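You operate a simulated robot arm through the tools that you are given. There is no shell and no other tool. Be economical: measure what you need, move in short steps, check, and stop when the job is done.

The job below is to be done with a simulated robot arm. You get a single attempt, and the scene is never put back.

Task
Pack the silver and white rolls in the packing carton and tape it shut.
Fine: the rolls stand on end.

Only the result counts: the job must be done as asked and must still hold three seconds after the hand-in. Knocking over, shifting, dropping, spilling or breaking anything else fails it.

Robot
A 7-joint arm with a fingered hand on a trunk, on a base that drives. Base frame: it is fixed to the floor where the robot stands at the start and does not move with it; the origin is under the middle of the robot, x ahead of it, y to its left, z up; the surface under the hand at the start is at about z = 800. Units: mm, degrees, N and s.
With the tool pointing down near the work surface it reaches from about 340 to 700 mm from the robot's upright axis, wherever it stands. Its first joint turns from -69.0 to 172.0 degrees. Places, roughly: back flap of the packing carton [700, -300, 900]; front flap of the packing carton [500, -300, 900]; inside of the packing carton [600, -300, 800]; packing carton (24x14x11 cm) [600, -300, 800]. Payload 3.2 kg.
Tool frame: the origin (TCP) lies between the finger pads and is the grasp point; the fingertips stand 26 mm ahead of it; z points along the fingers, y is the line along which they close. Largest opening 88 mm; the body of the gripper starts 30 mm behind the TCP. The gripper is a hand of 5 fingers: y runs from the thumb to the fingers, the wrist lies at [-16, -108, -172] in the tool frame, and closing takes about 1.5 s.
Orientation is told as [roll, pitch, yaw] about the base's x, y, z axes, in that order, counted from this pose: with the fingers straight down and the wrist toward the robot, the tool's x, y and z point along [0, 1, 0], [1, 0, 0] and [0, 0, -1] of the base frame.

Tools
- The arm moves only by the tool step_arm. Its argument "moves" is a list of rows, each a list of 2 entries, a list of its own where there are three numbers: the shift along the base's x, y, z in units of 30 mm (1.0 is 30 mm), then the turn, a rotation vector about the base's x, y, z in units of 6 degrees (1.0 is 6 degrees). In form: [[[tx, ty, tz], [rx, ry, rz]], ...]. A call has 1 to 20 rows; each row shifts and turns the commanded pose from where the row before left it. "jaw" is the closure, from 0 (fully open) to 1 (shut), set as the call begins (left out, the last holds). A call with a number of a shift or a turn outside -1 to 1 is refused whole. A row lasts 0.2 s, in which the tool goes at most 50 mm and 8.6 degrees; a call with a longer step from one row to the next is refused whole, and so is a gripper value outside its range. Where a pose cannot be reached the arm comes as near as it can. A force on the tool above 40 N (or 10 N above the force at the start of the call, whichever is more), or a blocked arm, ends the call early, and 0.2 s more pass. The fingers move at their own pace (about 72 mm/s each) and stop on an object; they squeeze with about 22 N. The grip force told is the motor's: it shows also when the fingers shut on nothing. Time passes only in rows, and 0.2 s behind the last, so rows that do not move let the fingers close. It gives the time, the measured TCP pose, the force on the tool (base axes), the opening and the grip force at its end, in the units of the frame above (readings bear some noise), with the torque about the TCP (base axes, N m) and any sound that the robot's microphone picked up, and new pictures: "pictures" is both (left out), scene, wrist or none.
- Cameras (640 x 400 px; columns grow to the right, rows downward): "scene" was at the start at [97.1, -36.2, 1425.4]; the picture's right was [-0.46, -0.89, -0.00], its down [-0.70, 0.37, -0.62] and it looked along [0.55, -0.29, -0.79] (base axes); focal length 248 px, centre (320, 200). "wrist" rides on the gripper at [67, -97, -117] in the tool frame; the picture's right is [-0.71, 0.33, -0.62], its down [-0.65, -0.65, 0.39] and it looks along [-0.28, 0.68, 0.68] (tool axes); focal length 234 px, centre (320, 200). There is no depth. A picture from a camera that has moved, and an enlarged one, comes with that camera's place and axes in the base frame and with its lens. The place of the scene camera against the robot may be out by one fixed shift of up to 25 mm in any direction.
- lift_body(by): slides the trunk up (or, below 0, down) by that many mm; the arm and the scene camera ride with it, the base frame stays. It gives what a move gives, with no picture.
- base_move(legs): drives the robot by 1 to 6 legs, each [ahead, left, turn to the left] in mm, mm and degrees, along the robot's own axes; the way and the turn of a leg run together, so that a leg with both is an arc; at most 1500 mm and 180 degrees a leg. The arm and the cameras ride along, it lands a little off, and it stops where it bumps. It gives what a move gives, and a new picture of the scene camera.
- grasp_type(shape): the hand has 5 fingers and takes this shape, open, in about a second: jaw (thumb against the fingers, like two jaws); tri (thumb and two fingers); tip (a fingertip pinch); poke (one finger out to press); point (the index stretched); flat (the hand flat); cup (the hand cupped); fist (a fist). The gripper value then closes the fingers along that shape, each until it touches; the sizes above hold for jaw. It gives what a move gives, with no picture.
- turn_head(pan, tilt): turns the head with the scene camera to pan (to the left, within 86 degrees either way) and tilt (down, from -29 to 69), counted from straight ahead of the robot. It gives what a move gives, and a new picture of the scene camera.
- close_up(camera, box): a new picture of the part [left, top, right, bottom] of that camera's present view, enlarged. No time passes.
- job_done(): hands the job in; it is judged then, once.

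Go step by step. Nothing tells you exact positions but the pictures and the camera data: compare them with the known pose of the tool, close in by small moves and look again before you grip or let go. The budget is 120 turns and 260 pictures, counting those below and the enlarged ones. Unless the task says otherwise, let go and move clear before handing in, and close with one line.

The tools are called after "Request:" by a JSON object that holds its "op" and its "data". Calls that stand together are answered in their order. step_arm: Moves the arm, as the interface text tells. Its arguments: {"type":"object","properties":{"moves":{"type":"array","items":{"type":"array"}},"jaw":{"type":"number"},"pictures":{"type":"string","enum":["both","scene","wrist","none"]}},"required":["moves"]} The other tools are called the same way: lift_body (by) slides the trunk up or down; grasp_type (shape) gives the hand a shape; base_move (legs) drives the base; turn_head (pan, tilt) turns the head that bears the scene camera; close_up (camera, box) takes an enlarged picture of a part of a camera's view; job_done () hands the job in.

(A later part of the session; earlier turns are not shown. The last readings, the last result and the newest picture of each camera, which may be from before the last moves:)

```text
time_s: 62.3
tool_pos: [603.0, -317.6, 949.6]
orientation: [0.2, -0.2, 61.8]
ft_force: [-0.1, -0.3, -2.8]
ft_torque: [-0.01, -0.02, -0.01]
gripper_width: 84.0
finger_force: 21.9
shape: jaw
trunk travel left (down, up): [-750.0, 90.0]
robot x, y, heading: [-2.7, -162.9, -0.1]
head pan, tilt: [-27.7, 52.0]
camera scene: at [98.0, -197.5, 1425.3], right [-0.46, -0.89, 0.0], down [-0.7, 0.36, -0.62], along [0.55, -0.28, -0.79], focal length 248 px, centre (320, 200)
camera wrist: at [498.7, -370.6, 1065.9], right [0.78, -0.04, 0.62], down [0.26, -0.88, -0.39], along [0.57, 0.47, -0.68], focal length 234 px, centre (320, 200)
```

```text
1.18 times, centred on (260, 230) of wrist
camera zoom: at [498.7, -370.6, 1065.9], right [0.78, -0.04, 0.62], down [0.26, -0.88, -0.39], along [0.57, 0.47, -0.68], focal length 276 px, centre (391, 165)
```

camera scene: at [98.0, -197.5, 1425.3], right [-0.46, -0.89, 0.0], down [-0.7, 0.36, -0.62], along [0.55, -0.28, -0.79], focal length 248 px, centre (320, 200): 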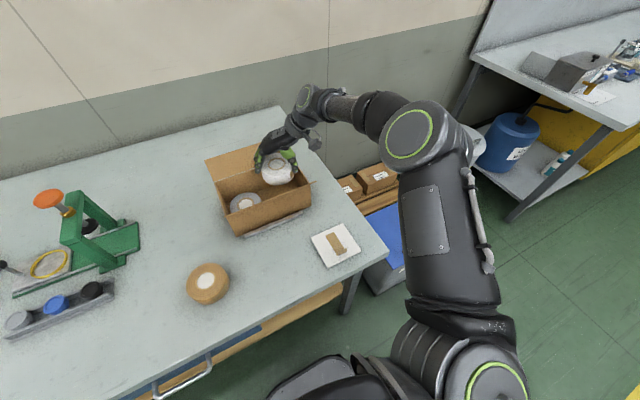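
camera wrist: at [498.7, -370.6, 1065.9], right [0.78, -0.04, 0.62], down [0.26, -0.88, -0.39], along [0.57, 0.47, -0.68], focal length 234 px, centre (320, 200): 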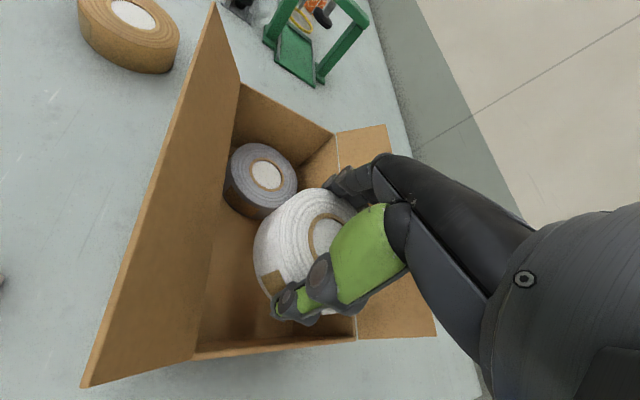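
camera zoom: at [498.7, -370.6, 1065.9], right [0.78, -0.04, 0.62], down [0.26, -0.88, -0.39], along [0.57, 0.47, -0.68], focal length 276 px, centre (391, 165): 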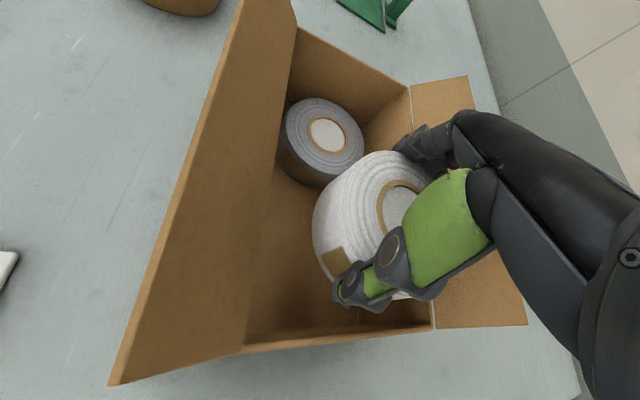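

Request:
{"op": "step_arm", "data": {"moves": [[[-0.1, 0.1, 0], [0, 0, 1]], [[-0.1, 0.1, 0], [0, 0, 1]], [[0, 0.09, 0], [0, 0, 1]], [[0, 0, -0.5], [0, 0, 0]], [[0, 0, -0.5], [0, 0, 0]], [[0, 0, 0], [0, 0, 0]]]}}

Request:
{"op": "close_up", "data": {"camera": "scene", "box": [190, 100, 350, 260]}}

Request:
{"op": "close_up", "data": {"camera": "wrist", "box": [80, 60, 440, 400]}}

```text
time_s: 63.7
tool_pos: [595.5, -307.9, 919.4]
orientation: [0.2, -0.2, 79.8]
ft_force: [0.1, -0.4, -2.4]
ft_torque: [-0.01, 0.02, 0.0]
gripper_width: 83.9
finger_force: 22.3
shape: jaw
trunk travel left (down, up): [-750.0, 90.0]
robot x, y, heading: [5.2, -164.6, 0.2]
head pan, tilt: [-27.7, 52.0]
camera scene: at [97.5, -197.4, 1425.4], right [-0.46, -0.89, 0.0], down [-0.7, 0.36, -0.62], along [0.55, -0.29, -0.79], focal length 248 px, centre (320, 200)
camera wrist: at [513.8, -392.8, 1035.3], right [0.76, 0.2, 0.62], down [0.52, -0.76, -0.39], along [0.39, 0.62, -0.68], focal length 234 px, centre (320, 200)
```

scene: 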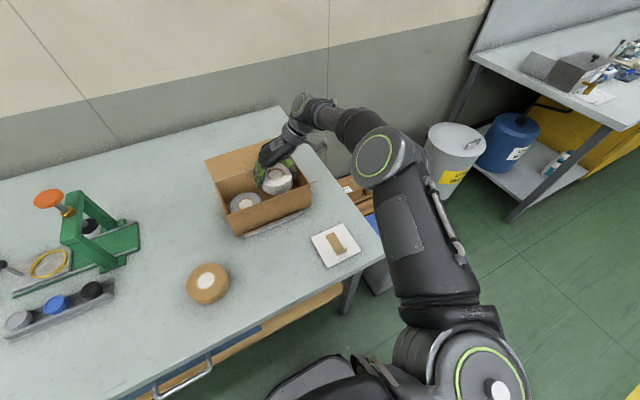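
wrist: 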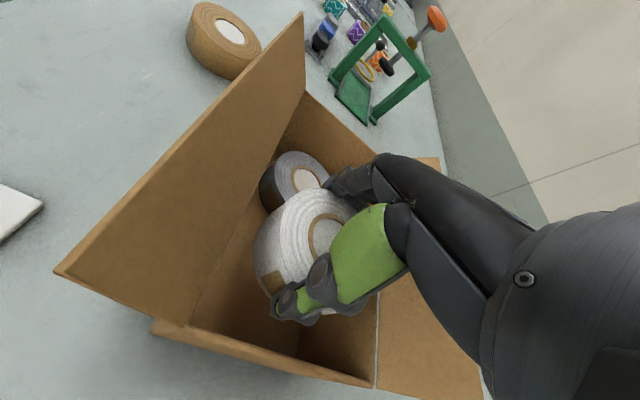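

```text
2.50 times, centred on (270, 180) of scene
camera zoom: at [97.5, -197.4, 1425.4], right [-0.46, -0.89, 0.0], down [-0.7, 0.36, -0.62], along [0.55, -0.29, -0.79], focal length 619 px, centre (445, 250)
```

zoom: 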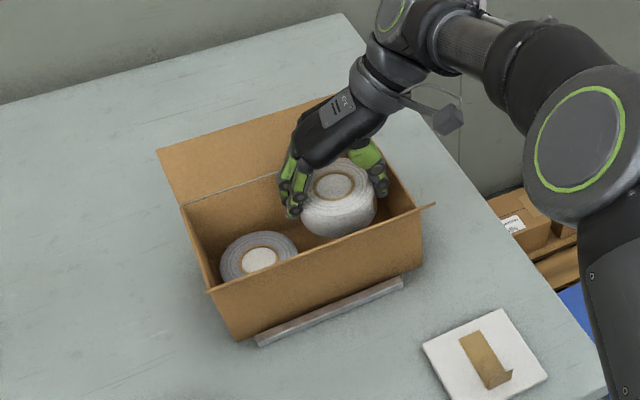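

```text
1.18 times, centred on (260, 230) of wrist
camera zoom: at [513.8, -392.8, 1035.3], right [0.76, 0.2, 0.62], down [0.52, -0.76, -0.39], along [0.39, 0.62, -0.68], focal length 276 px, centre (391, 165)
```

zoom: 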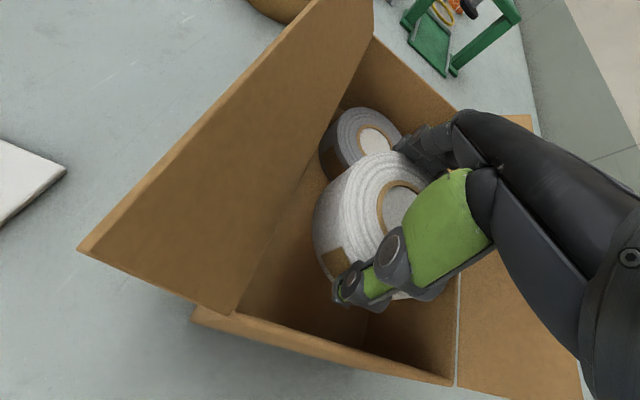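

Request:
{"op": "step_arm", "data": {"moves": [[[0, 0, -0.4], [0, 0, 0]], [[0, 0, -0.4], [0, 0, 0]], [[0, 0, -0.4], [0, 0, 0]], [[0, 0, 0], [0, 0, 0]]]}}

Request:
{"op": "close_up", "data": {"camera": "scene", "box": [190, 100, 350, 260]}}

```text
time_s: 64.7
tool_pos: [597.3, -309.2, 882.3]
orientation: [0.3, -0.1, 79.8]
ft_force: [0.0, -0.2, -1.6]
ft_torque: [-0.01, -0.01, 0.01]
gripper_width: 84.0
finger_force: 22.1
shape: jaw
trunk travel left (down, up): [-750.0, 90.0]
robot x, y, heading: [-0.6, -161.0, -0.0]
head pan, tilt: [-27.7, 52.0]
camera scene: at [97.5, -197.4, 1425.4], right [-0.46, -0.89, 0.0], down [-0.7, 0.36, -0.62], along [0.55, -0.29, -0.79], focal length 248 px, centre (320, 200)
camera wrist: at [514.4, -393.1, 998.6], right [0.76, 0.2, 0.62], down [0.52, -0.76, -0.39], along [0.39, 0.62, -0.68], focal length 234 px, centre (320, 200)
```

scene: 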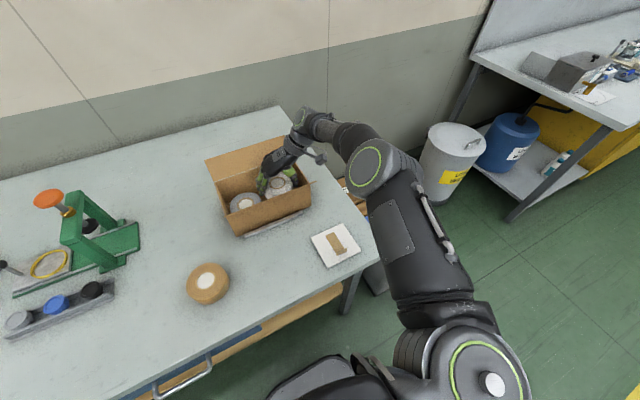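
wrist: 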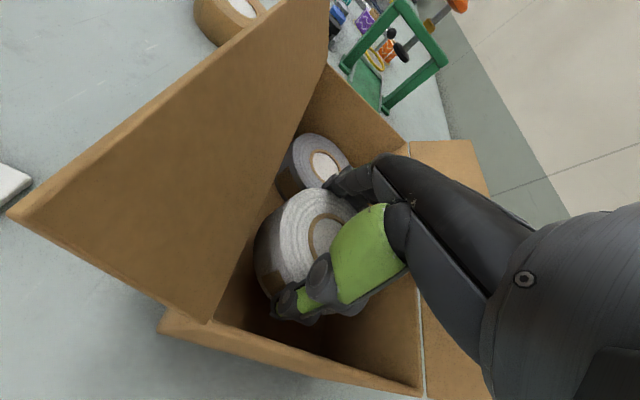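

```text
2.50 times, centred on (270, 180) of scene
camera zoom: at [97.5, -197.4, 1425.4], right [-0.46, -0.89, 0.0], down [-0.7, 0.36, -0.62], along [0.55, -0.29, -0.79], focal length 619 px, centre (445, 250)
```

zoom: 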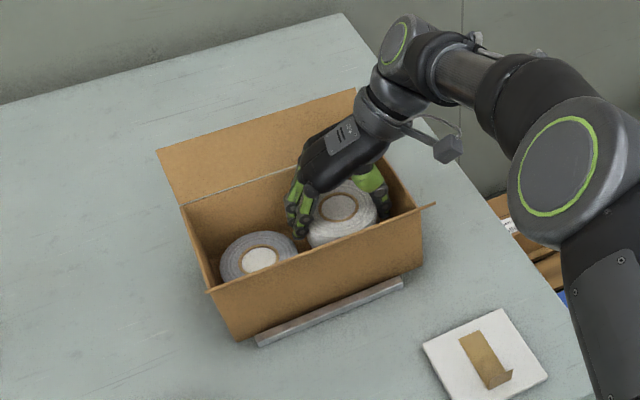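

Request:
{"op": "step_arm", "data": {"moves": [[[0, -0.2, -0.1], [0, 0, 0]], [[0, 0, -0.4], [0, 0, 0]], [[0, 0, -0.4], [0, 0, 0]], [[0, 0, -0.25], [0, 0, 0]], [[0, 0, 0], [0, 0, 0]]]}}

Request:
{"op": "close_up", "data": {"camera": "scene", "box": [190, 100, 350, 260]}}

```text
time_s: 65.9
tool_pos: [597.1, -314.3, 846.2]
orientation: [0.1, -0.3, 79.9]
ft_force: [-0.3, -0.5, -1.0]
ft_torque: [0.01, 0.03, 0.03]
gripper_width: 83.5
finger_force: 22.2
shape: jaw
trunk travel left (down, up): [-750.0, 90.0]
robot x, y, heading: [-2.7, -163.0, 0.3]
head pan, tilt: [-27.7, 52.0]
camera scene: at [97.4, -197.4, 1425.4], right [-0.46, -0.89, 0.0], down [-0.7, 0.36, -0.62], along [0.55, -0.29, -0.79], focal length 248 px, centre (320, 200)
camera wrist: at [513.9, -398.5, 963.4], right [0.76, 0.2, 0.62], down [0.52, -0.76, -0.39], along [0.39, 0.62, -0.68], focal length 234 px, centre (320, 200)
```

scene: 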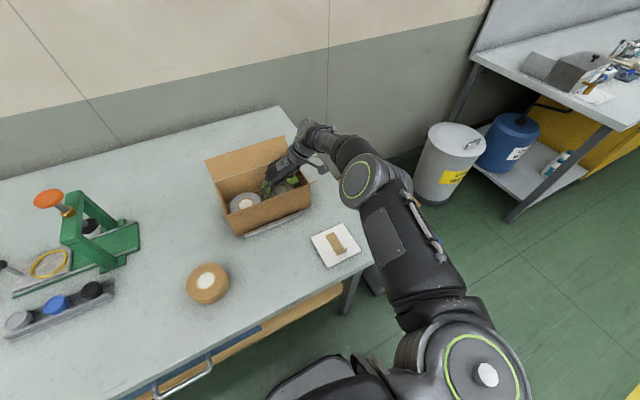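
wrist: 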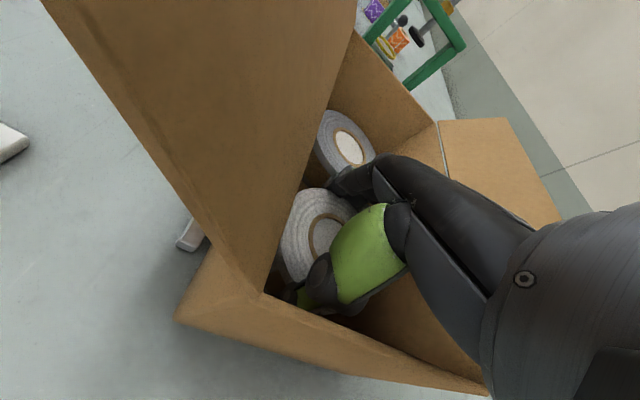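

```text
2.50 times, centred on (270, 180) of scene
camera zoom: at [97.4, -197.4, 1425.4], right [-0.46, -0.89, 0.0], down [-0.7, 0.36, -0.62], along [0.55, -0.29, -0.79], focal length 619 px, centre (445, 250)
```

zoom: 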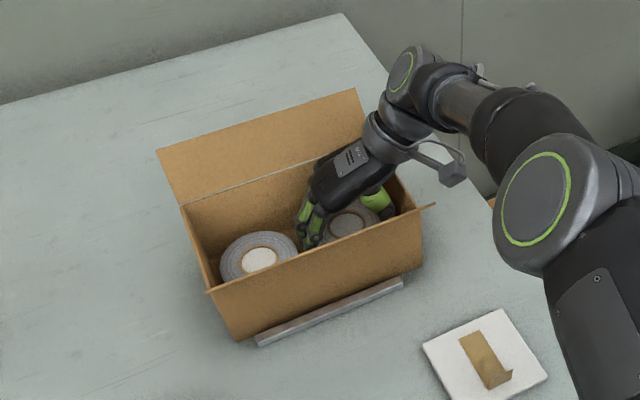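

Request:
{"op": "step_arm", "data": {"moves": [[[0, 0, -0.05], [0, 0, 0]], [[0, 0, 0], [0, 0, 0]], [[0, 0, 0], [0, 0, 0]], [[0, 0, 0], [0, 0, 0]], [[0, 0, 0.4], [0, 0, 0]], [[0, 0, 0.8], [0, 0, 0]], [[0, 0, 1], [0, 0, 0]], [[0, 0, 1], [0, 0, 0]], [[0, 0, 1], [0, 0, 0]], [[0, 0, 1], [0, 0, 0]], [[0, 0, 0], [0, 0, 0]]], "jaw": 0}}

Request:
{"op": "close_up", "data": {"camera": "scene", "box": [190, 100, 390, 280]}}

```text
time_s: 68.3
tool_pos: [596.6, -315.2, 1001.3]
orientation: [0.2, -0.3, 79.8]
ft_force: [-0.4, 0.1, 0.0]
ft_torque: [0.04, 0.0, 0.01]
gripper_width: 87.8
finger_force: 0.0
shape: jaw
trunk travel left (down, up): [-750.0, 90.0]
robot x, y, heading: [1.2, -160.0, 0.4]
head pan, tilt: [-27.7, 52.0]
camera scene: at [97.7, -197.5, 1425.4], right [-0.46, -0.89, 0.0], down [-0.7, 0.36, -0.62], along [0.55, -0.28, -0.79], focal length 248 px, centre (320, 200)
camera wrist: at [514.1, -399.5, 1118.7], right [0.76, 0.2, 0.62], down [0.52, -0.76, -0.39], along [0.39, 0.62, -0.68], focal length 234 px, centre (320, 200)
```

scene: 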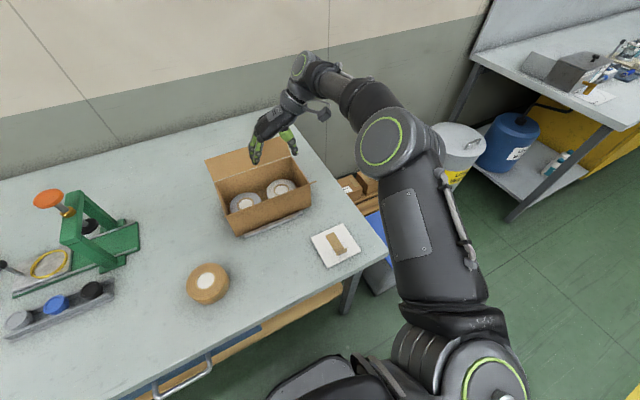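
wrist: 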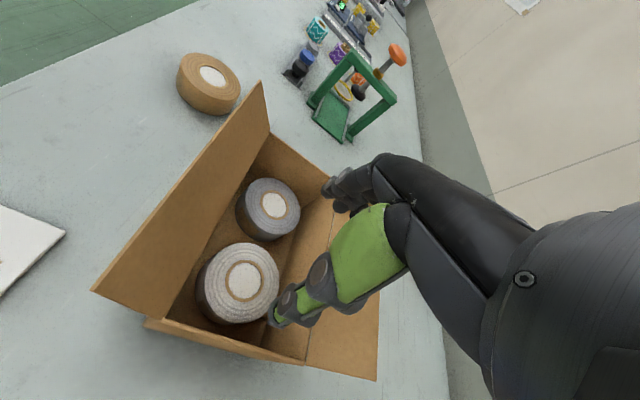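

```text
2.22 times, centred on (290, 190) of scene
camera zoom: at [97.7, -197.5, 1425.4], right [-0.46, -0.89, 0.0], down [-0.7, 0.36, -0.62], along [0.55, -0.28, -0.79], focal length 550 px, centre (387, 222)
```

zoom: 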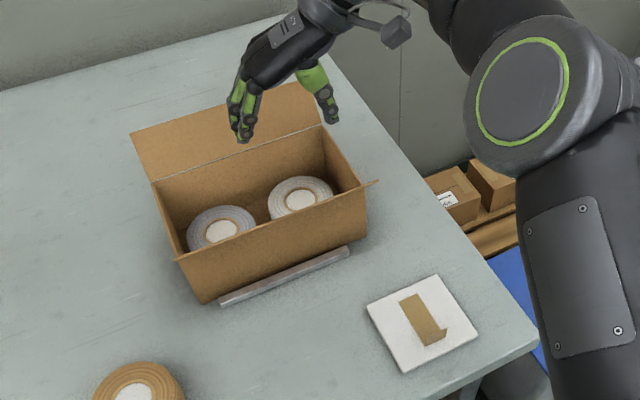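

Both rolls stand on end in the carton. Before folding the flaps I check how much room the base has ahead of it.

Request:
{"op": "turn_head", "data": {"pan": 0, "tilt": 69}}

```text
time_s: 69.2
tool_pos: [596.9, -315.6, 1002.3]
orientation: [0.3, -0.2, 79.8]
ft_force: [-1.0, -0.4, 0.1]
ft_torque: [0.05, 0.0, -0.01]
gripper_width: 88.0
finger_force: 0.0
shape: jaw
trunk travel left (down, up): [-750.0, 90.0]
robot x, y, heading: [-1.0, -159.8, -0.1]
head pan, tilt: [0.0, 68.8]
camera scene: at [86.6, -162.5, 1406.1], right [0.0, -1.0, 0.0], down [-0.93, 0.0, -0.36], along [0.36, 0.0, -0.93], focal length 248 px, centre (320, 200)
```

scene: 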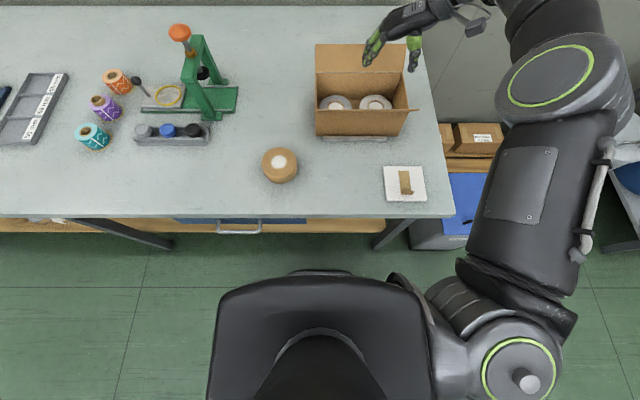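

Request:
{"op": "step_arm", "data": {"moves": [[[0, 0, 0.9], [0, 0, -1]], [[-0.8, 0.3, 0], [0, 0, -1]], [[-0.8, 0.3, 0], [0, 0, -1]], [[-0.8, 0.3, 0], [0, 0, -1]], [[-0.8, 0.3, 0], [0, 0, -1]], [[-0.8, 0.3, 0], [0, 0, -1]], [[-0.8, 0.3, 0], [0, 0, -1]], [[-0.8, 0, 0], [0, 0, -1]], [[-0.8, 0, 0], [0, 0, -1]], [[0, 0, 0], [0, 0, -1]], [[0, 0, 0], [0, 0, -1]], [[0, 0, 0], [0, 0, -1]], [[0, 0, 0], [0, 0, -1]], [[0, 0, 0], [0, 0, -0.3]], [[0, 0, 0], [0, 0, 0]]], "jaw": 1, "pictures": "none"}}

Request:
{"op": "base_move", "data": {"legs": [[60, -30, 0]]}}

Request:
{"op": "turn_head", "data": {"pan": -10, "tilt": 52}}

```text
time_s: 72.4
tool_pos: [405.7, -260.2, 1023.9]
orientation: [1.2, 1.1, 2.9]
ft_force: [1.3, -0.3, 0.0]
ft_torque: [0.02, -0.04, 0.03]
gripper_width: 0.1
finger_force: 21.7
shape: jaw
out of reach, approached as far as the arm can: row 7
trunk travel left (down, up): [-750.0, 90.0]
robot x, y, heading: [3.1, -163.5, 0.2]
head pan, tilt: [0.0, 68.8]
```

```text
time_s: 73.4
tool_pos: [465.1, -291.5, 1023.4]
orientation: [1.2, 1.2, 2.9]
ft_force: [-0.5, -0.1, -0.1]
ft_torque: [0.06, 0.01, -0.05]
gripper_width: 0.0
finger_force: 22.2
shape: jaw
trunk travel left (down, up): [-750.0, 90.0]
robot x, y, heading: [60.7, -191.0, -0.0]
head pan, tilt: [0.0, 68.8]
camera scene: at [146.5, -192.6, 1406.1], right [0.0, -1.0, 0.0], down [-0.93, 0.0, -0.36], along [0.36, 0.0, -0.93], focal length 248 px, centre (320, 200)
```

scene: 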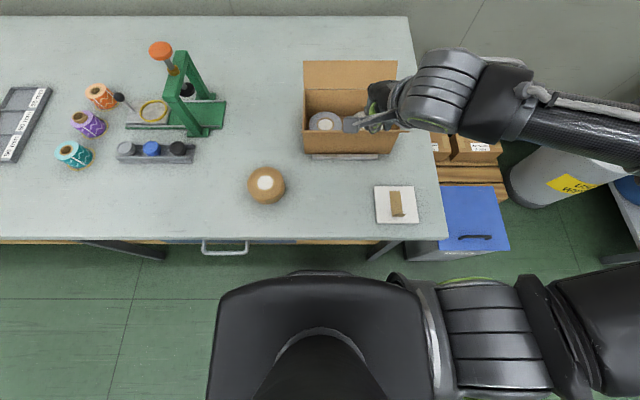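

```text
time_s: 74.2
tool_pos: [463.9, -292.4, 1025.5]
orientation: [1.3, 1.1, 2.8]
ft_force: [0.0, 0.4, 0.0]
ft_torque: [0.0, -0.01, -0.01]
gripper_width: 0.1
finger_force: 22.4
shape: jaw
trunk travel left (down, up): [-750.0, 90.0]
robot x, y, heading: [61.7, -194.9, 0.0]
head pan, tilt: [-10.0, 52.0]
camera scene: at [163.6, -205.2, 1425.4], right [-0.17, -0.99, 0.0], down [-0.78, 0.14, -0.62], along [0.61, -0.11, -0.79], focal length 248 px, centre (320, 200)
```

scene: 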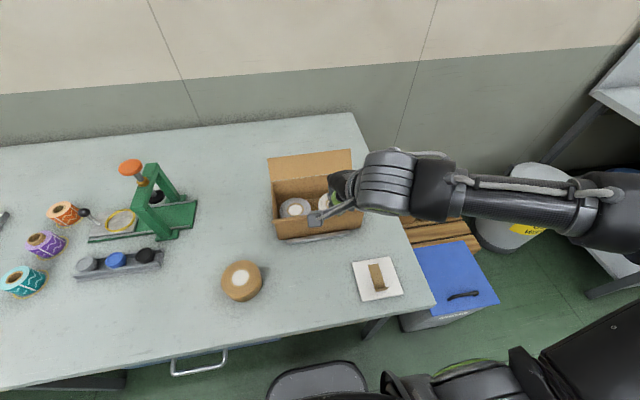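

Request:
{"op": "step_arm", "data": {"moves": [[[-0.5, 0.5, -0.5], [-0.2, -0.2, -0.4]], [[-0.2, 0.4, -0.9], [0, 0, 0]], [[0, 0.2, -0.9], [0, 0, 0]], [[0, 0, -0.8], [0, 0, 0]], [[0, 0, 0], [0, 0, 0]]]}}

Request:
{"op": "close_up", "data": {"camera": "wrist", "box": [120, 60, 480, 400]}}

```text
time_s: 75.4
tool_pos: [454.7, -254.9, 934.9]
orientation: [0.1, -0.1, 0.5]
ft_force: [-0.1, 0.2, 0.2]
ft_torque: [0.02, 0.0, 0.0]
gripper_width: 0.0
finger_force: 21.9
shape: jaw
out of reach, approached as far as the arm can: row 1, 2
trunk travel left (down, up): [-750.0, 90.0]
robot x, y, heading: [61.4, -191.0, 0.3]
head pan, tilt: [-10.0, 52.0]
camera scene: at [163.2, -204.8, 1425.5], right [-0.17, -0.99, 0.0], down [-0.78, 0.14, -0.62], along [0.61, -0.11, -0.79], focal length 248 px, centre (320, 200)
camera wrist: at [356.1, -188.4, 1051.7], right [0.34, -0.71, 0.62], down [-0.65, -0.65, -0.39], along [0.68, -0.27, -0.68], focal length 234 px, centre (320, 200)
```

scene: 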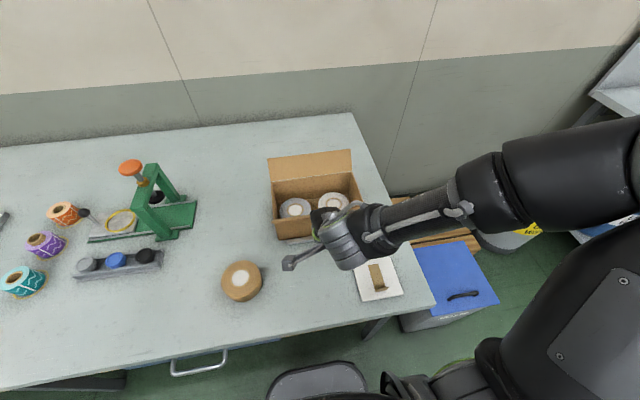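
wrist: 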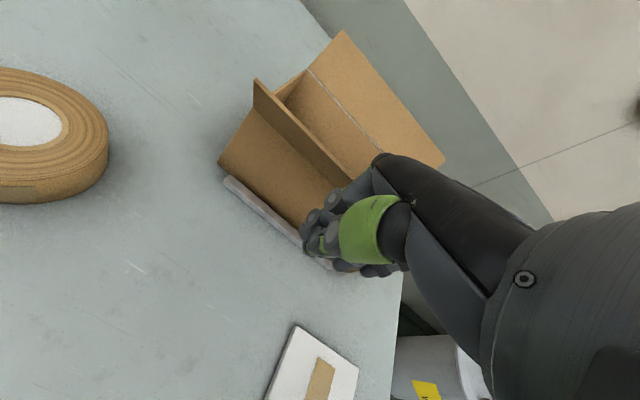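

```text
1.18 times, centred on (300, 230) of wrist
camera zoom: at [356.1, -188.4, 1051.7], right [0.34, -0.71, 0.62], down [-0.65, -0.65, -0.39], along [0.68, -0.27, -0.68], focal length 276 px, centre (344, 165)
```

zoom: 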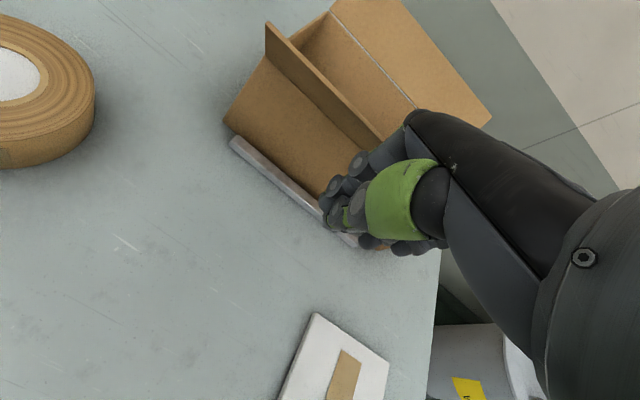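

Request:
{"op": "step_arm", "data": {"moves": [[[0.6, -0.1, 0], [0, 0, 0]], [[0.6, -0.1, 0], [0, 0, 0]], [[0.6, 0, 0], [0, 0, 0]], [[0.6, 0, 0], [0, 0, 0]], [[0, 0, 0], [0, 0, 0]]]}}

```text
time_s: 76.6
tool_pos: [526.2, -261.2, 932.9]
orientation: [0.1, 0.0, 0.5]
ft_force: [-0.6, -0.6, -1.1]
ft_torque: [-0.03, -0.01, 0.01]
gripper_width: 0.1
finger_force: 21.7
shape: jaw
trunk travel left (down, up): [-750.0, 90.0]
robot x, y, heading: [57.1, -191.2, -0.1]
head pan, tilt: [-10.0, 52.0]
camera scene: at [163.6, -205.5, 1425.4], right [-0.17, -0.99, 0.0], down [-0.78, 0.14, -0.62], along [0.61, -0.11, -0.79], focal length 248 px, centre (320, 200)
camera wrist: at [428.4, -194.3, 1051.0], right [0.34, -0.71, 0.62], down [-0.65, -0.65, -0.39], along [0.68, -0.27, -0.68], focal length 234 px, centre (320, 200)
```

scene: 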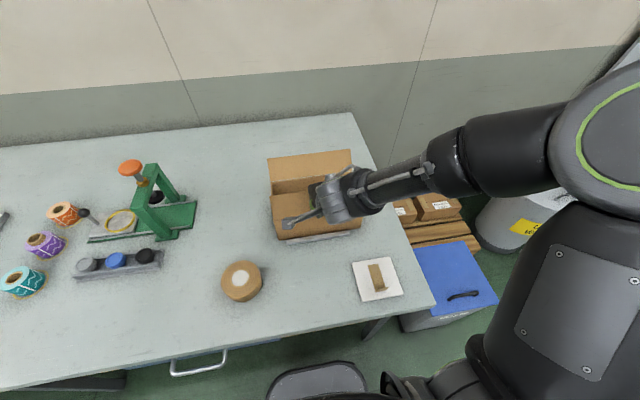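
wrist: 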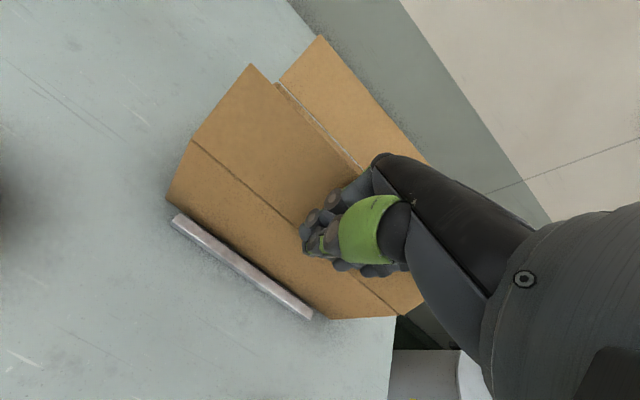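

Request:
{"op": "step_arm", "data": {"moves": [[[0.6, 0, 0], [0, 0, 0]], [[0.6, 0, 0], [0, 0, 0]], [[0.6, 0, 0], [0, 0, 0]], [[0.4, 0, -0.1], [0, 0, 0]], [[0, 0, 0], [0, 0, 0]]]}}

```text
time_s: 77.8
tool_pos: [590.6, -261.0, 932.0]
orientation: [0.0, -0.3, 0.6]
ft_force: [-3.5, -0.2, 9.6]
ft_torque: [-0.13, 0.05, -0.04]
gripper_width: 0.2
finger_force: 22.0
shape: jaw
trunk travel left (down, up): [-750.0, 90.0]
robot x, y, heading: [60.0, -190.2, 0.3]
head pan, tilt: [-10.0, 52.0]
camera scene: at [161.6, -205.1, 1425.7], right [-0.17, -0.99, 0.0], down [-0.78, 0.14, -0.62], along [0.61, -0.11, -0.79], focal length 248 px, centre (320, 200)
camera wrist: at [492.9, -194.2, 1049.2], right [0.34, -0.71, 0.62], down [-0.65, -0.66, -0.39], along [0.69, -0.27, -0.67], focal length 234 px, centre (320, 200)
```

scene: 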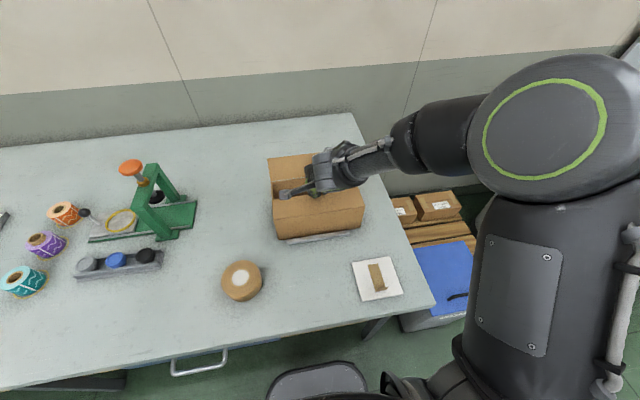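
wrist: 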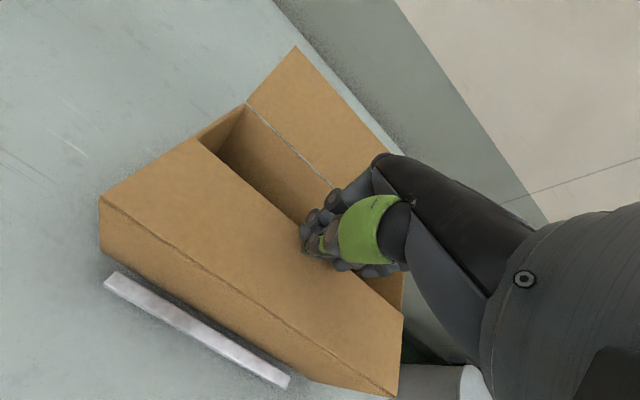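

Request:
{"op": "step_arm", "data": {"moves": [[[0, 0, 1], [0, 0, 0]], [[0, 0, 1], [0, 0, 0]], [[0.5, 0, 1], [0, 0, 0]], [[1, 0, 0.3], [0, 0, 0]], [[1, 0, 0], [0, 0, 0]], [[1, 0, 0], [0, 0, 0]], [[1, 0, 0], [0, 0, 0]], [[0.4, 0, 0], [0, 0, 0]], [[0, 0, 0], [0, 0, 0]]]}}

Request:
{"op": "close_up", "data": {"camera": "scene", "box": [240, 100, 400, 260]}}

```text
time_s: 79.8
tool_pos: [740.0, -261.4, 1030.9]
orientation: [0.1, -0.1, 0.5]
ft_force: [-0.2, 0.1, 0.6]
ft_torque: [-0.01, -0.01, -0.02]
gripper_width: 0.0
finger_force: 22.4
shape: jaw
trunk travel left (down, up): [-750.0, 90.0]
robot x, y, heading: [54.9, -189.6, 0.4]
head pan, tilt: [-10.0, 52.0]
camera scene: at [163.9, -205.4, 1425.4], right [-0.17, -0.99, 0.0], down [-0.78, 0.14, -0.62], along [0.61, -0.11, -0.79], focal length 248 px, centre (320, 200)
camera wrist: at [642.0, -194.6, 1146.7], right [0.34, -0.71, 0.62], down [-0.65, -0.66, -0.39], along [0.68, -0.27, -0.68], focal length 234 px, centre (320, 200)
```

scene: 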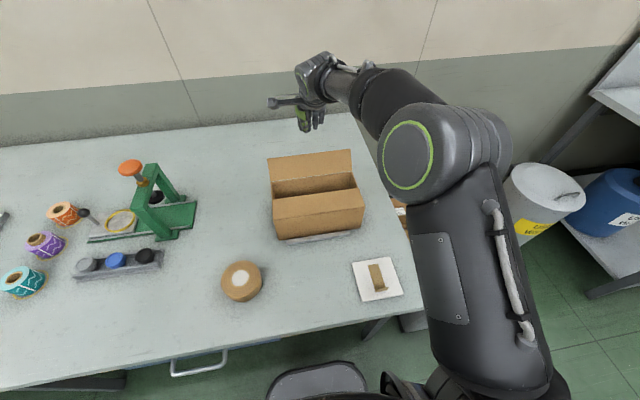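
wrist: 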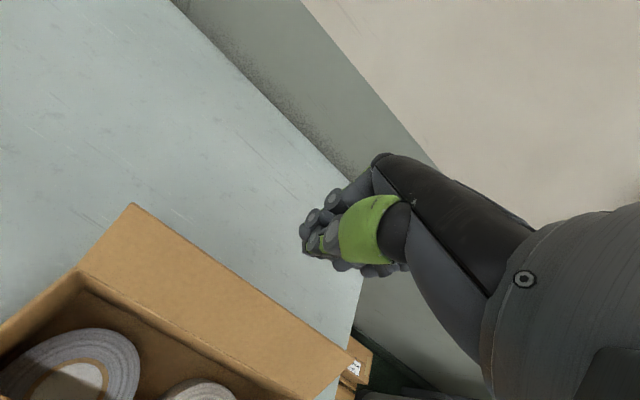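

```text
2.50 times, centred on (320, 180) of scene
camera zoom: at [163.9, -205.4, 1425.4], right [-0.17, -0.99, 0.0], down [-0.78, 0.14, -0.62], along [0.61, -0.11, -0.79], focal length 619 px, centre (320, 250)
```

zoom: 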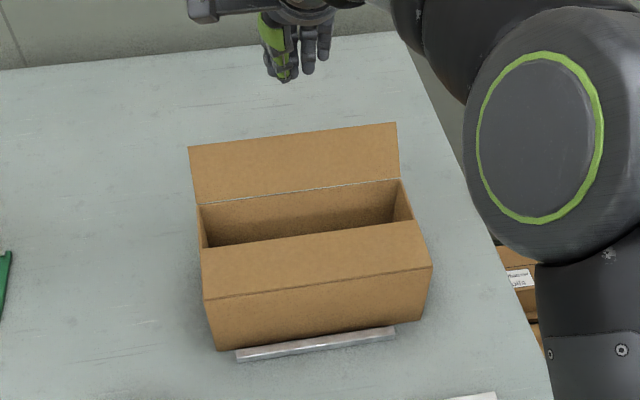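

Request:
{"op": "step_arm", "data": {"moves": [[[0.15, 0, -0.9], [0, 0, 0]], [[0, 0, -0.9], [0, 0, 0]], [[0, 0, -0.8], [0, 0, 0]], [[0, 0, -0.6], [0, 0, 0]], [[0, 0, 0], [0, 0, 0]]]}}

Request:
{"op": "close_up", "data": {"camera": "scene", "box": [240, 100, 400, 260]}}

```text
time_s: 81.0
tool_pos: [744.3, -260.5, 934.3]
orientation: [0.1, 0.0, 0.5]
ft_force: [0.3, 0.5, 0.6]
ft_torque: [0.0, -0.02, 0.0]
gripper_width: 0.0
finger_force: 22.1
shape: jaw
trunk travel left (down, up): [-750.0, 90.0]
robot x, y, heading: [59.3, -191.8, -0.1]
head pan, tilt: [-10.0, 52.0]
camera scene: at [163.8, -205.4, 1425.4], right [-0.17, -0.99, 0.0], down [-0.78, 0.14, -0.62], along [0.61, -0.11, -0.79], focal length 248 px, centre (320, 200)
camera wrist: at [646.6, -194.8, 1051.2], right [0.34, -0.71, 0.62], down [-0.65, -0.65, -0.39], along [0.68, -0.27, -0.68], focal length 234 px, centre (320, 200)
```

scene: 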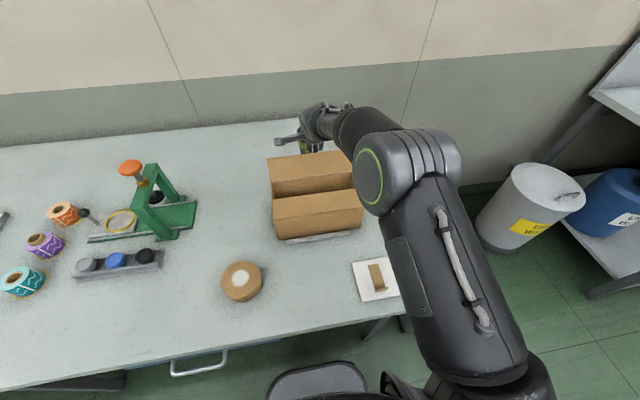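
wrist: 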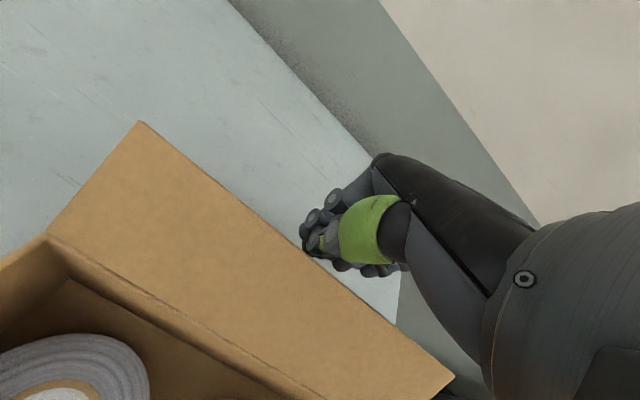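

```text
2.50 times, centred on (320, 180) of scene
camera zoom: at [163.8, -205.4, 1425.4], right [-0.17, -0.99, 0.0], down [-0.78, 0.14, -0.62], along [0.61, -0.11, -0.79], focal length 619 px, centre (320, 250)
```

zoom: 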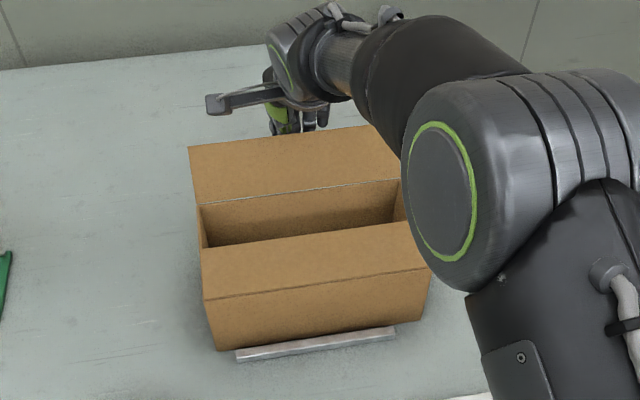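

Request:
{"op": "step_arm", "data": {"moves": [[[-0.6, 0, 0], [0, 0, 0]], [[-0.6, 0, 0], [0, 0, 0]], [[-0.6, 0, 0], [0, 0, 0]], [[-0.6, 0, 0], [0, 0, 0]], [[-0.6, 0, 0], [0, 0, 0]], [[0, 0, 0], [0, 0, 0]]]}}

```text
time_s: 82.4
tool_pos: [654.1, -262.4, 933.4]
orientation: [0.1, -0.2, 0.5]
ft_force: [8.0, -0.4, 3.5]
ft_torque: [-0.05, -0.25, 0.05]
gripper_width: 0.0
finger_force: 22.3
shape: jaw
trunk travel left (down, up): [-750.0, 90.0]
robot x, y, heading: [58.9, -194.6, -0.2]
head pan, tilt: [-10.0, 52.0]
camera scene: at [165.9, -205.3, 1425.3], right [-0.17, -0.99, 0.0], down [-0.78, 0.14, -0.61], along [0.61, -0.11, -0.79], focal length 248 px, centre (320, 200)
camera wrist: at [556.8, -195.1, 1050.7], right [0.34, -0.71, 0.62], down [-0.65, -0.65, -0.39], along [0.68, -0.27, -0.68], focal length 234 px, centre (320, 200)
```

scene: 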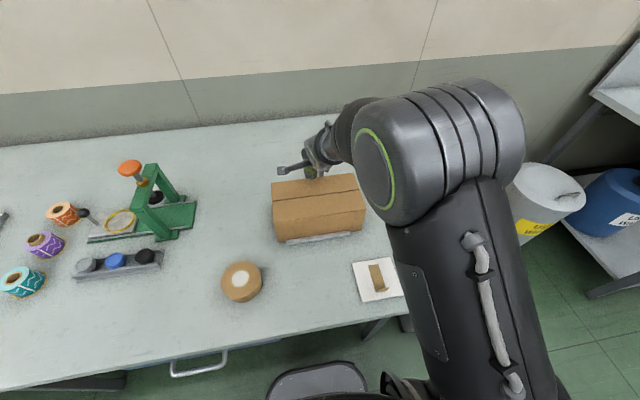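
wrist: 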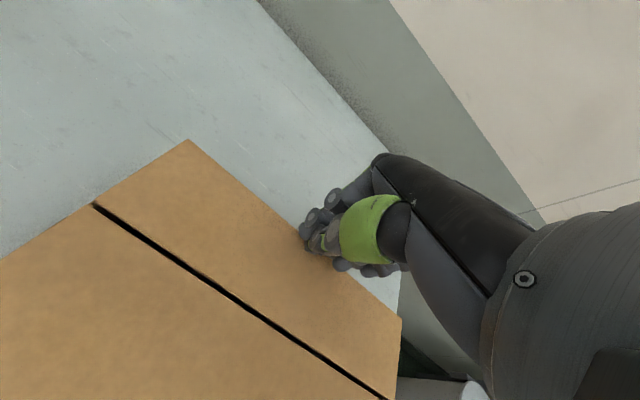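

The flaps meet with a thin seam. I rise clear, see whether they stay shut, and take a look at the tape strip.

Request:
{"op": "step_arm", "data": {"moves": [[[0.1, 0, 0.5], [0, 0, 0]], [[0, 0, 1], [0, 0, 0]], [[0, 0, 1], [0, 0, 0]], [[-0.8, 0, 0.9], [0, 0, 0]], [[-1, -0.3, 0], [0, 0, 0]], [[-1, -0.4, 0], [0, 0, 0]], [[-1, -0.4, 0], [0, 0, 0]], [[-1, -0.4, 0], [0, 0, 0]], [[-1, -0.4, 0], [0, 0, 0]], [[-0.5, -0.4, 0], [0, 0, 0]], [[0, 0, 0], [0, 0, 0]]], "jaw": 0}}

Request:
{"op": "close_up", "data": {"camera": "scene", "box": [250, 140, 430, 320]}}

Request:
{"op": "close_up", "data": {"camera": "wrist", "box": [60, 60, 420, 400]}}

```text
time_s: 84.8
tool_pos: [467.9, -329.6, 1037.3]
orientation: [0.0, -0.1, 0.5]
ft_force: [0.2, 0.5, 0.6]
ft_torque: [0.0, -0.03, -0.02]
gripper_width: 88.0
finger_force: 0.1
shape: jaw
out of reach, approached as far as the arm can: row 7
trunk travel left (down, up): [-750.0, 90.0]
robot x, y, heading: [61.0, -188.6, 0.4]
head pan, tilt: [-10.0, 52.0]
camera scene: at [164.1, -205.1, 1425.4], right [-0.17, -0.99, 0.0], down [-0.78, 0.14, -0.62], along [0.61, -0.11, -0.79], focal length 248 px, centre (320, 200)
camera wrist: at [370.1, -263.3, 1154.2], right [0.34, -0.7, 0.62], down [-0.65, -0.66, -0.39], along [0.68, -0.27, -0.68], focal length 234 px, centre (320, 200)
```

scene: 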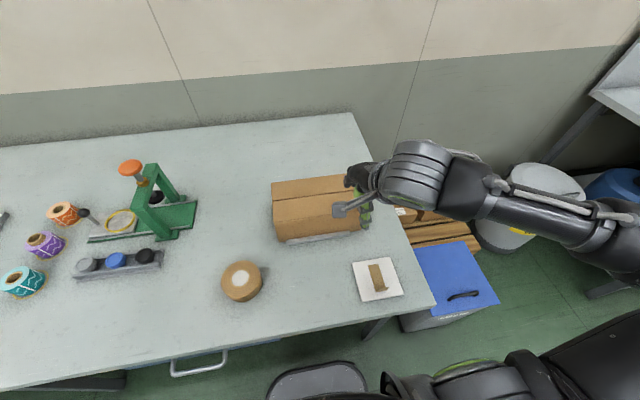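
wrist: 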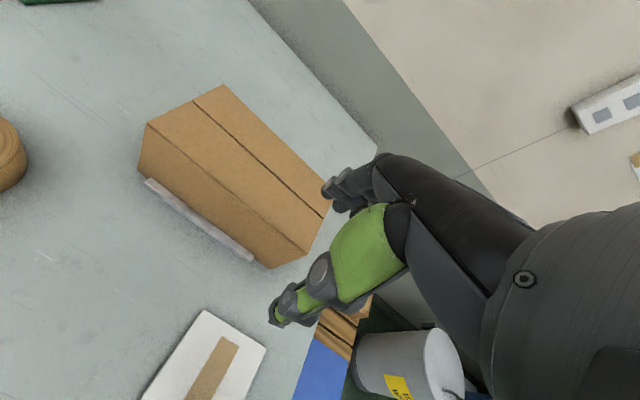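

```text
2.22 times, centred on (340, 230) of scene
camera zoom: at [164.1, -205.1, 1425.4], right [-0.17, -0.99, 0.0], down [-0.78, 0.14, -0.62], along [0.61, -0.11, -0.79], focal length 550 px, centre (276, 133)
```

zoom: 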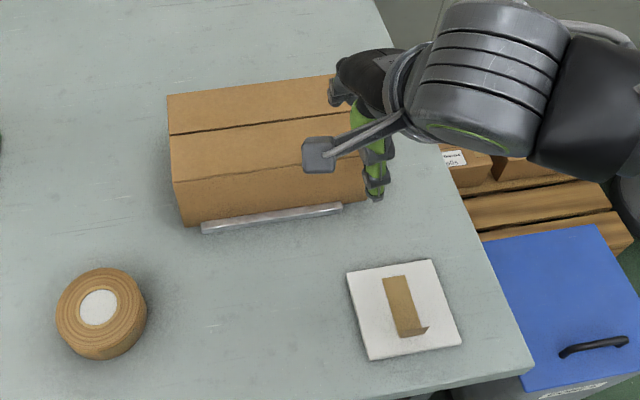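

```text
1.18 times, centred on (240, 230) of wrist
camera zoom: at [370.1, -263.3, 1154.2], right [0.34, -0.7, 0.62], down [-0.65, -0.66, -0.39], along [0.68, -0.27, -0.68], focal length 276 px, centre (414, 165)
```

zoom: 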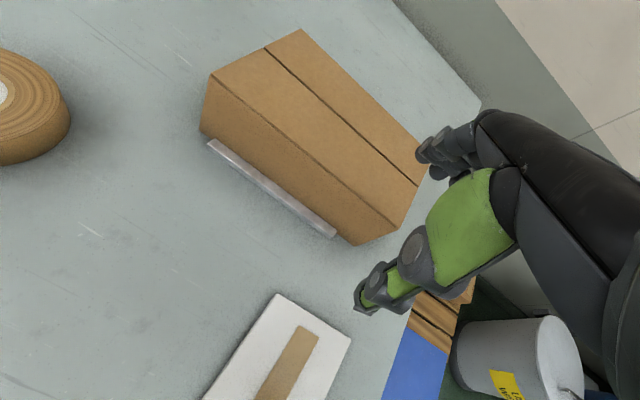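

Request:
{"op": "step_arm", "data": {"moves": [[[-0.5, -0.75, -0.6], [0, 0, 0]], [[-0.5, -0.75, -0.7], [0, 0, 0]], [[-0.5, -0.75, -0.7], [0, 0, 0]], [[-0.5, -0.75, -0.7], [0, 0, 0]], [[0, 0, 0], [0, 0, 0]]]}}

Request:
{"op": "close_up", "data": {"camera": "wrist", "box": [120, 180, 320, 380]}}

Request:
{"op": "close_up", "data": {"camera": "scene", "box": [340, 250, 420, 310]}}

```text
time_s: 86.0
tool_pos: [443.7, -432.3, 962.4]
orientation: [0.1, 0.0, 0.6]
ft_force: [-0.4, 0.4, -0.4]
ft_torque: [0.01, 0.01, 0.0]
gripper_width: 87.8
finger_force: 0.0
shape: jaw
out of reach, approached as far as the arm can: row 2, 3, 4
trunk travel left (down, up): [-750.0, 90.0]
robot x, y, heading: [60.4, -191.5, 0.1]
head pan, tilt: [-10.0, 52.0]
camera scene: at [164.5, -205.1, 1425.3], right [-0.17, -0.99, 0.0], down [-0.78, 0.14, -0.62], along [0.61, -0.11, -0.79], focal length 248 px, centre (320, 200)
camera wrist: at [345.8, -365.1, 1080.1], right [0.34, -0.71, 0.62], down [-0.65, -0.66, -0.39], along [0.68, -0.27, -0.68], focal length 234 px, centre (320, 200)
```

scene: 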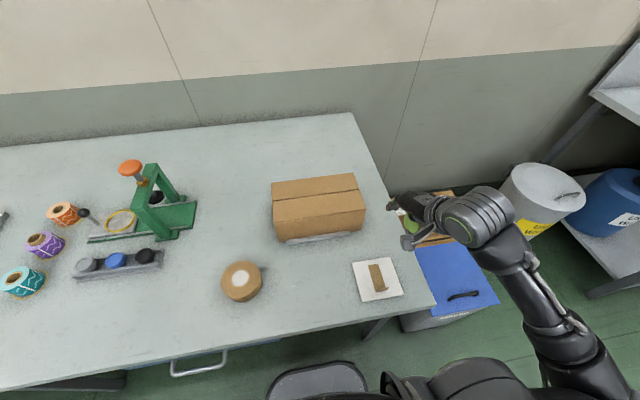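
wrist: 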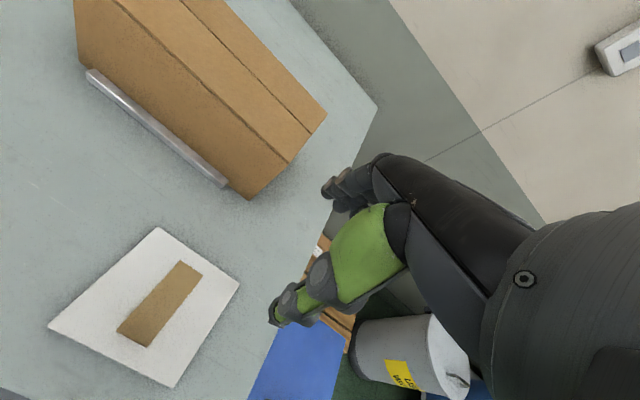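

```text
2.00 times, centred on (220, 280) of wrist
camera zoom: at [345.8, -365.1, 1080.1], right [0.34, -0.71, 0.62], down [-0.65, -0.66, -0.39], along [0.68, -0.27, -0.68], focal length 468 px, centre (520, 40)
```

zoom: 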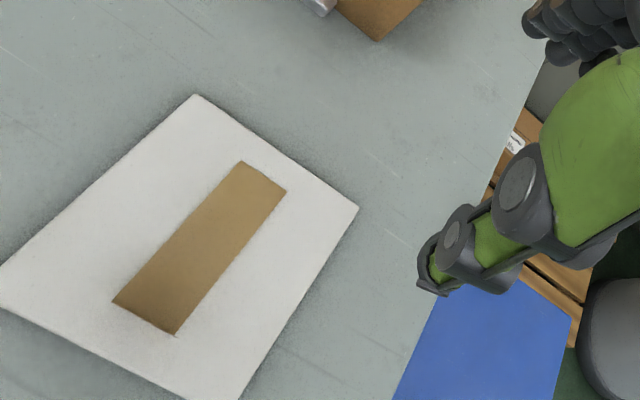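

```text
6.67 times, centred on (380, 280) of scene
camera zoom: at [164.5, -205.1, 1425.3], right [-0.17, -0.99, 0.0], down [-0.78, 0.14, -0.62], along [0.61, -0.11, -0.79], focal length 1651 px, centre (-80, -333)
```

zoom: 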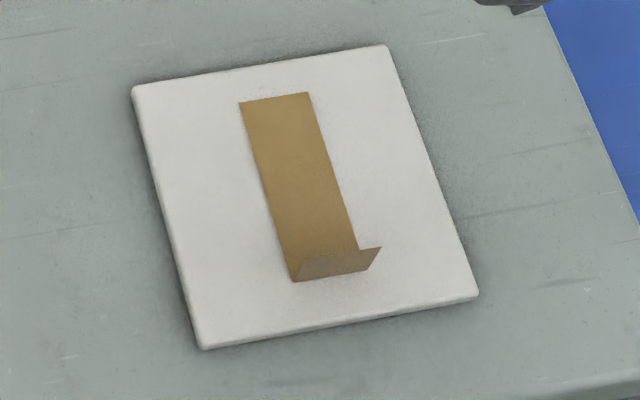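

The strip lies at about x 350–420, y −370…−398, with its near end bent up as a tab at x≈350. I drive back a little for a comfortable reach of it.

Request:
{"op": "base_move", "data": {"legs": [[-100, 60, 0]]}}

Request:
{"op": "step_arm", "data": {"moves": [[[0.2, -0.4, 0], [0, 0, 0]], [[0, 0, -0.8], [0, 0, 0]], [[0, 0, 0], [0, 0, 0]], [[0, 0, 0], [0, 0, 0]]]}}

```text
time_s: 87.2
tool_pos: [345.7, -370.7, 965.4]
orientation: [0.1, -0.1, 0.6]
ft_force: [0.0, 0.5, -0.7]
ft_torque: [-0.04, -0.02, -0.02]
gripper_width: 88.1
finger_force: 0.1
shape: jaw
trunk travel left (down, up): [-750.0, 90.0]
robot x, y, heading: [-40.9, -133.3, -0.0]
head pan, tilt: [-10.0, 52.0]
camera scene: at [65.3, -145.4, 1425.4], right [-0.17, -0.99, 0.0], down [-0.78, 0.14, -0.62], along [0.61, -0.11, -0.79], focal length 248 px, centre (320, 200)
```

scene: 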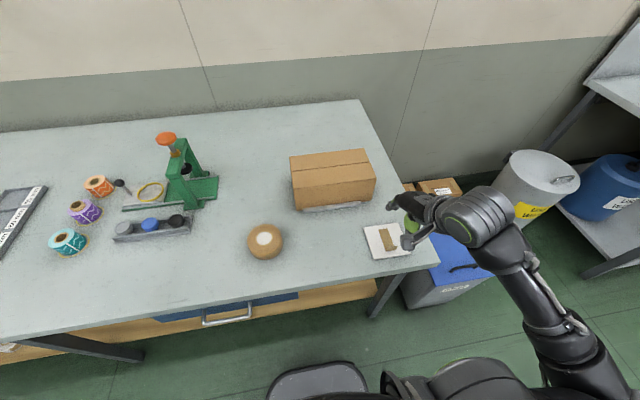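

```text
time_s: 88.2
tool_pos: [350.7, -384.5, 938.0]
orientation: [0.1, -0.1, 0.6]
ft_force: [0.1, -0.2, -0.6]
ft_torque: [0.02, 0.01, -0.03]
gripper_width: 88.3
finger_force: 0.1
shape: jaw
trunk travel left (down, up): [-750.0, 90.0]
robot x, y, heading: [-42.1, -129.2, 0.3]
head pan, tilt: [-10.0, 52.0]
camera scene: at [65.4, -145.4, 1425.4], right [-0.17, -0.99, 0.0], down [-0.78, 0.14, -0.62], along [0.61, -0.11, -0.79], focal length 248 px, centre (320, 200)
camera wrist: at [252.3, -317.5, 1055.8], right [0.34, -0.71, 0.62], down [-0.65, -0.66, -0.39], along [0.68, -0.27, -0.68], focal length 234 px, centre (320, 200)
```

scene: 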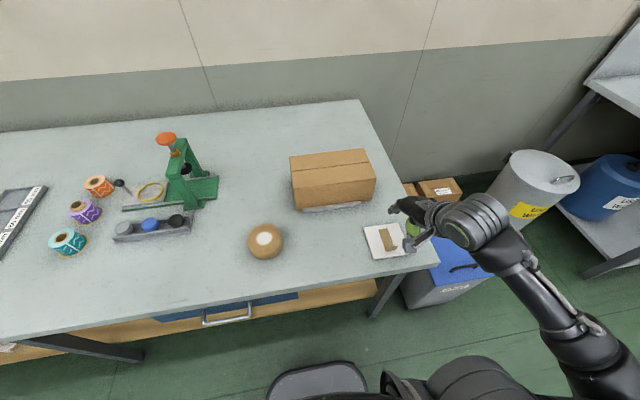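
wrist: 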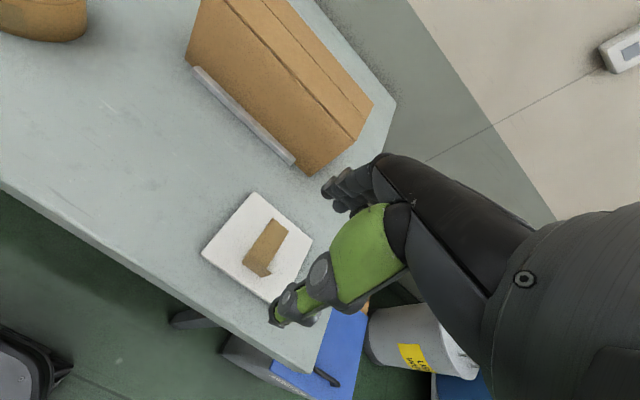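

Request:
{"op": "close_up", "data": {"camera": "wrist", "box": [190, 180, 330, 310]}}

```text
3.08 times, centred on (260, 245) of wrist
camera zoom: at [252.3, -317.5, 1055.8], right [0.34, -0.71, 0.62], down [-0.65, -0.66, -0.39], along [0.68, -0.27, -0.68], focal length 720 px, centre (505, 62)
```

zoom: 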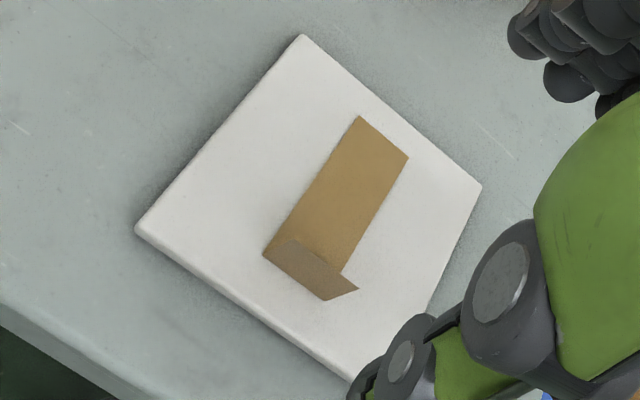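

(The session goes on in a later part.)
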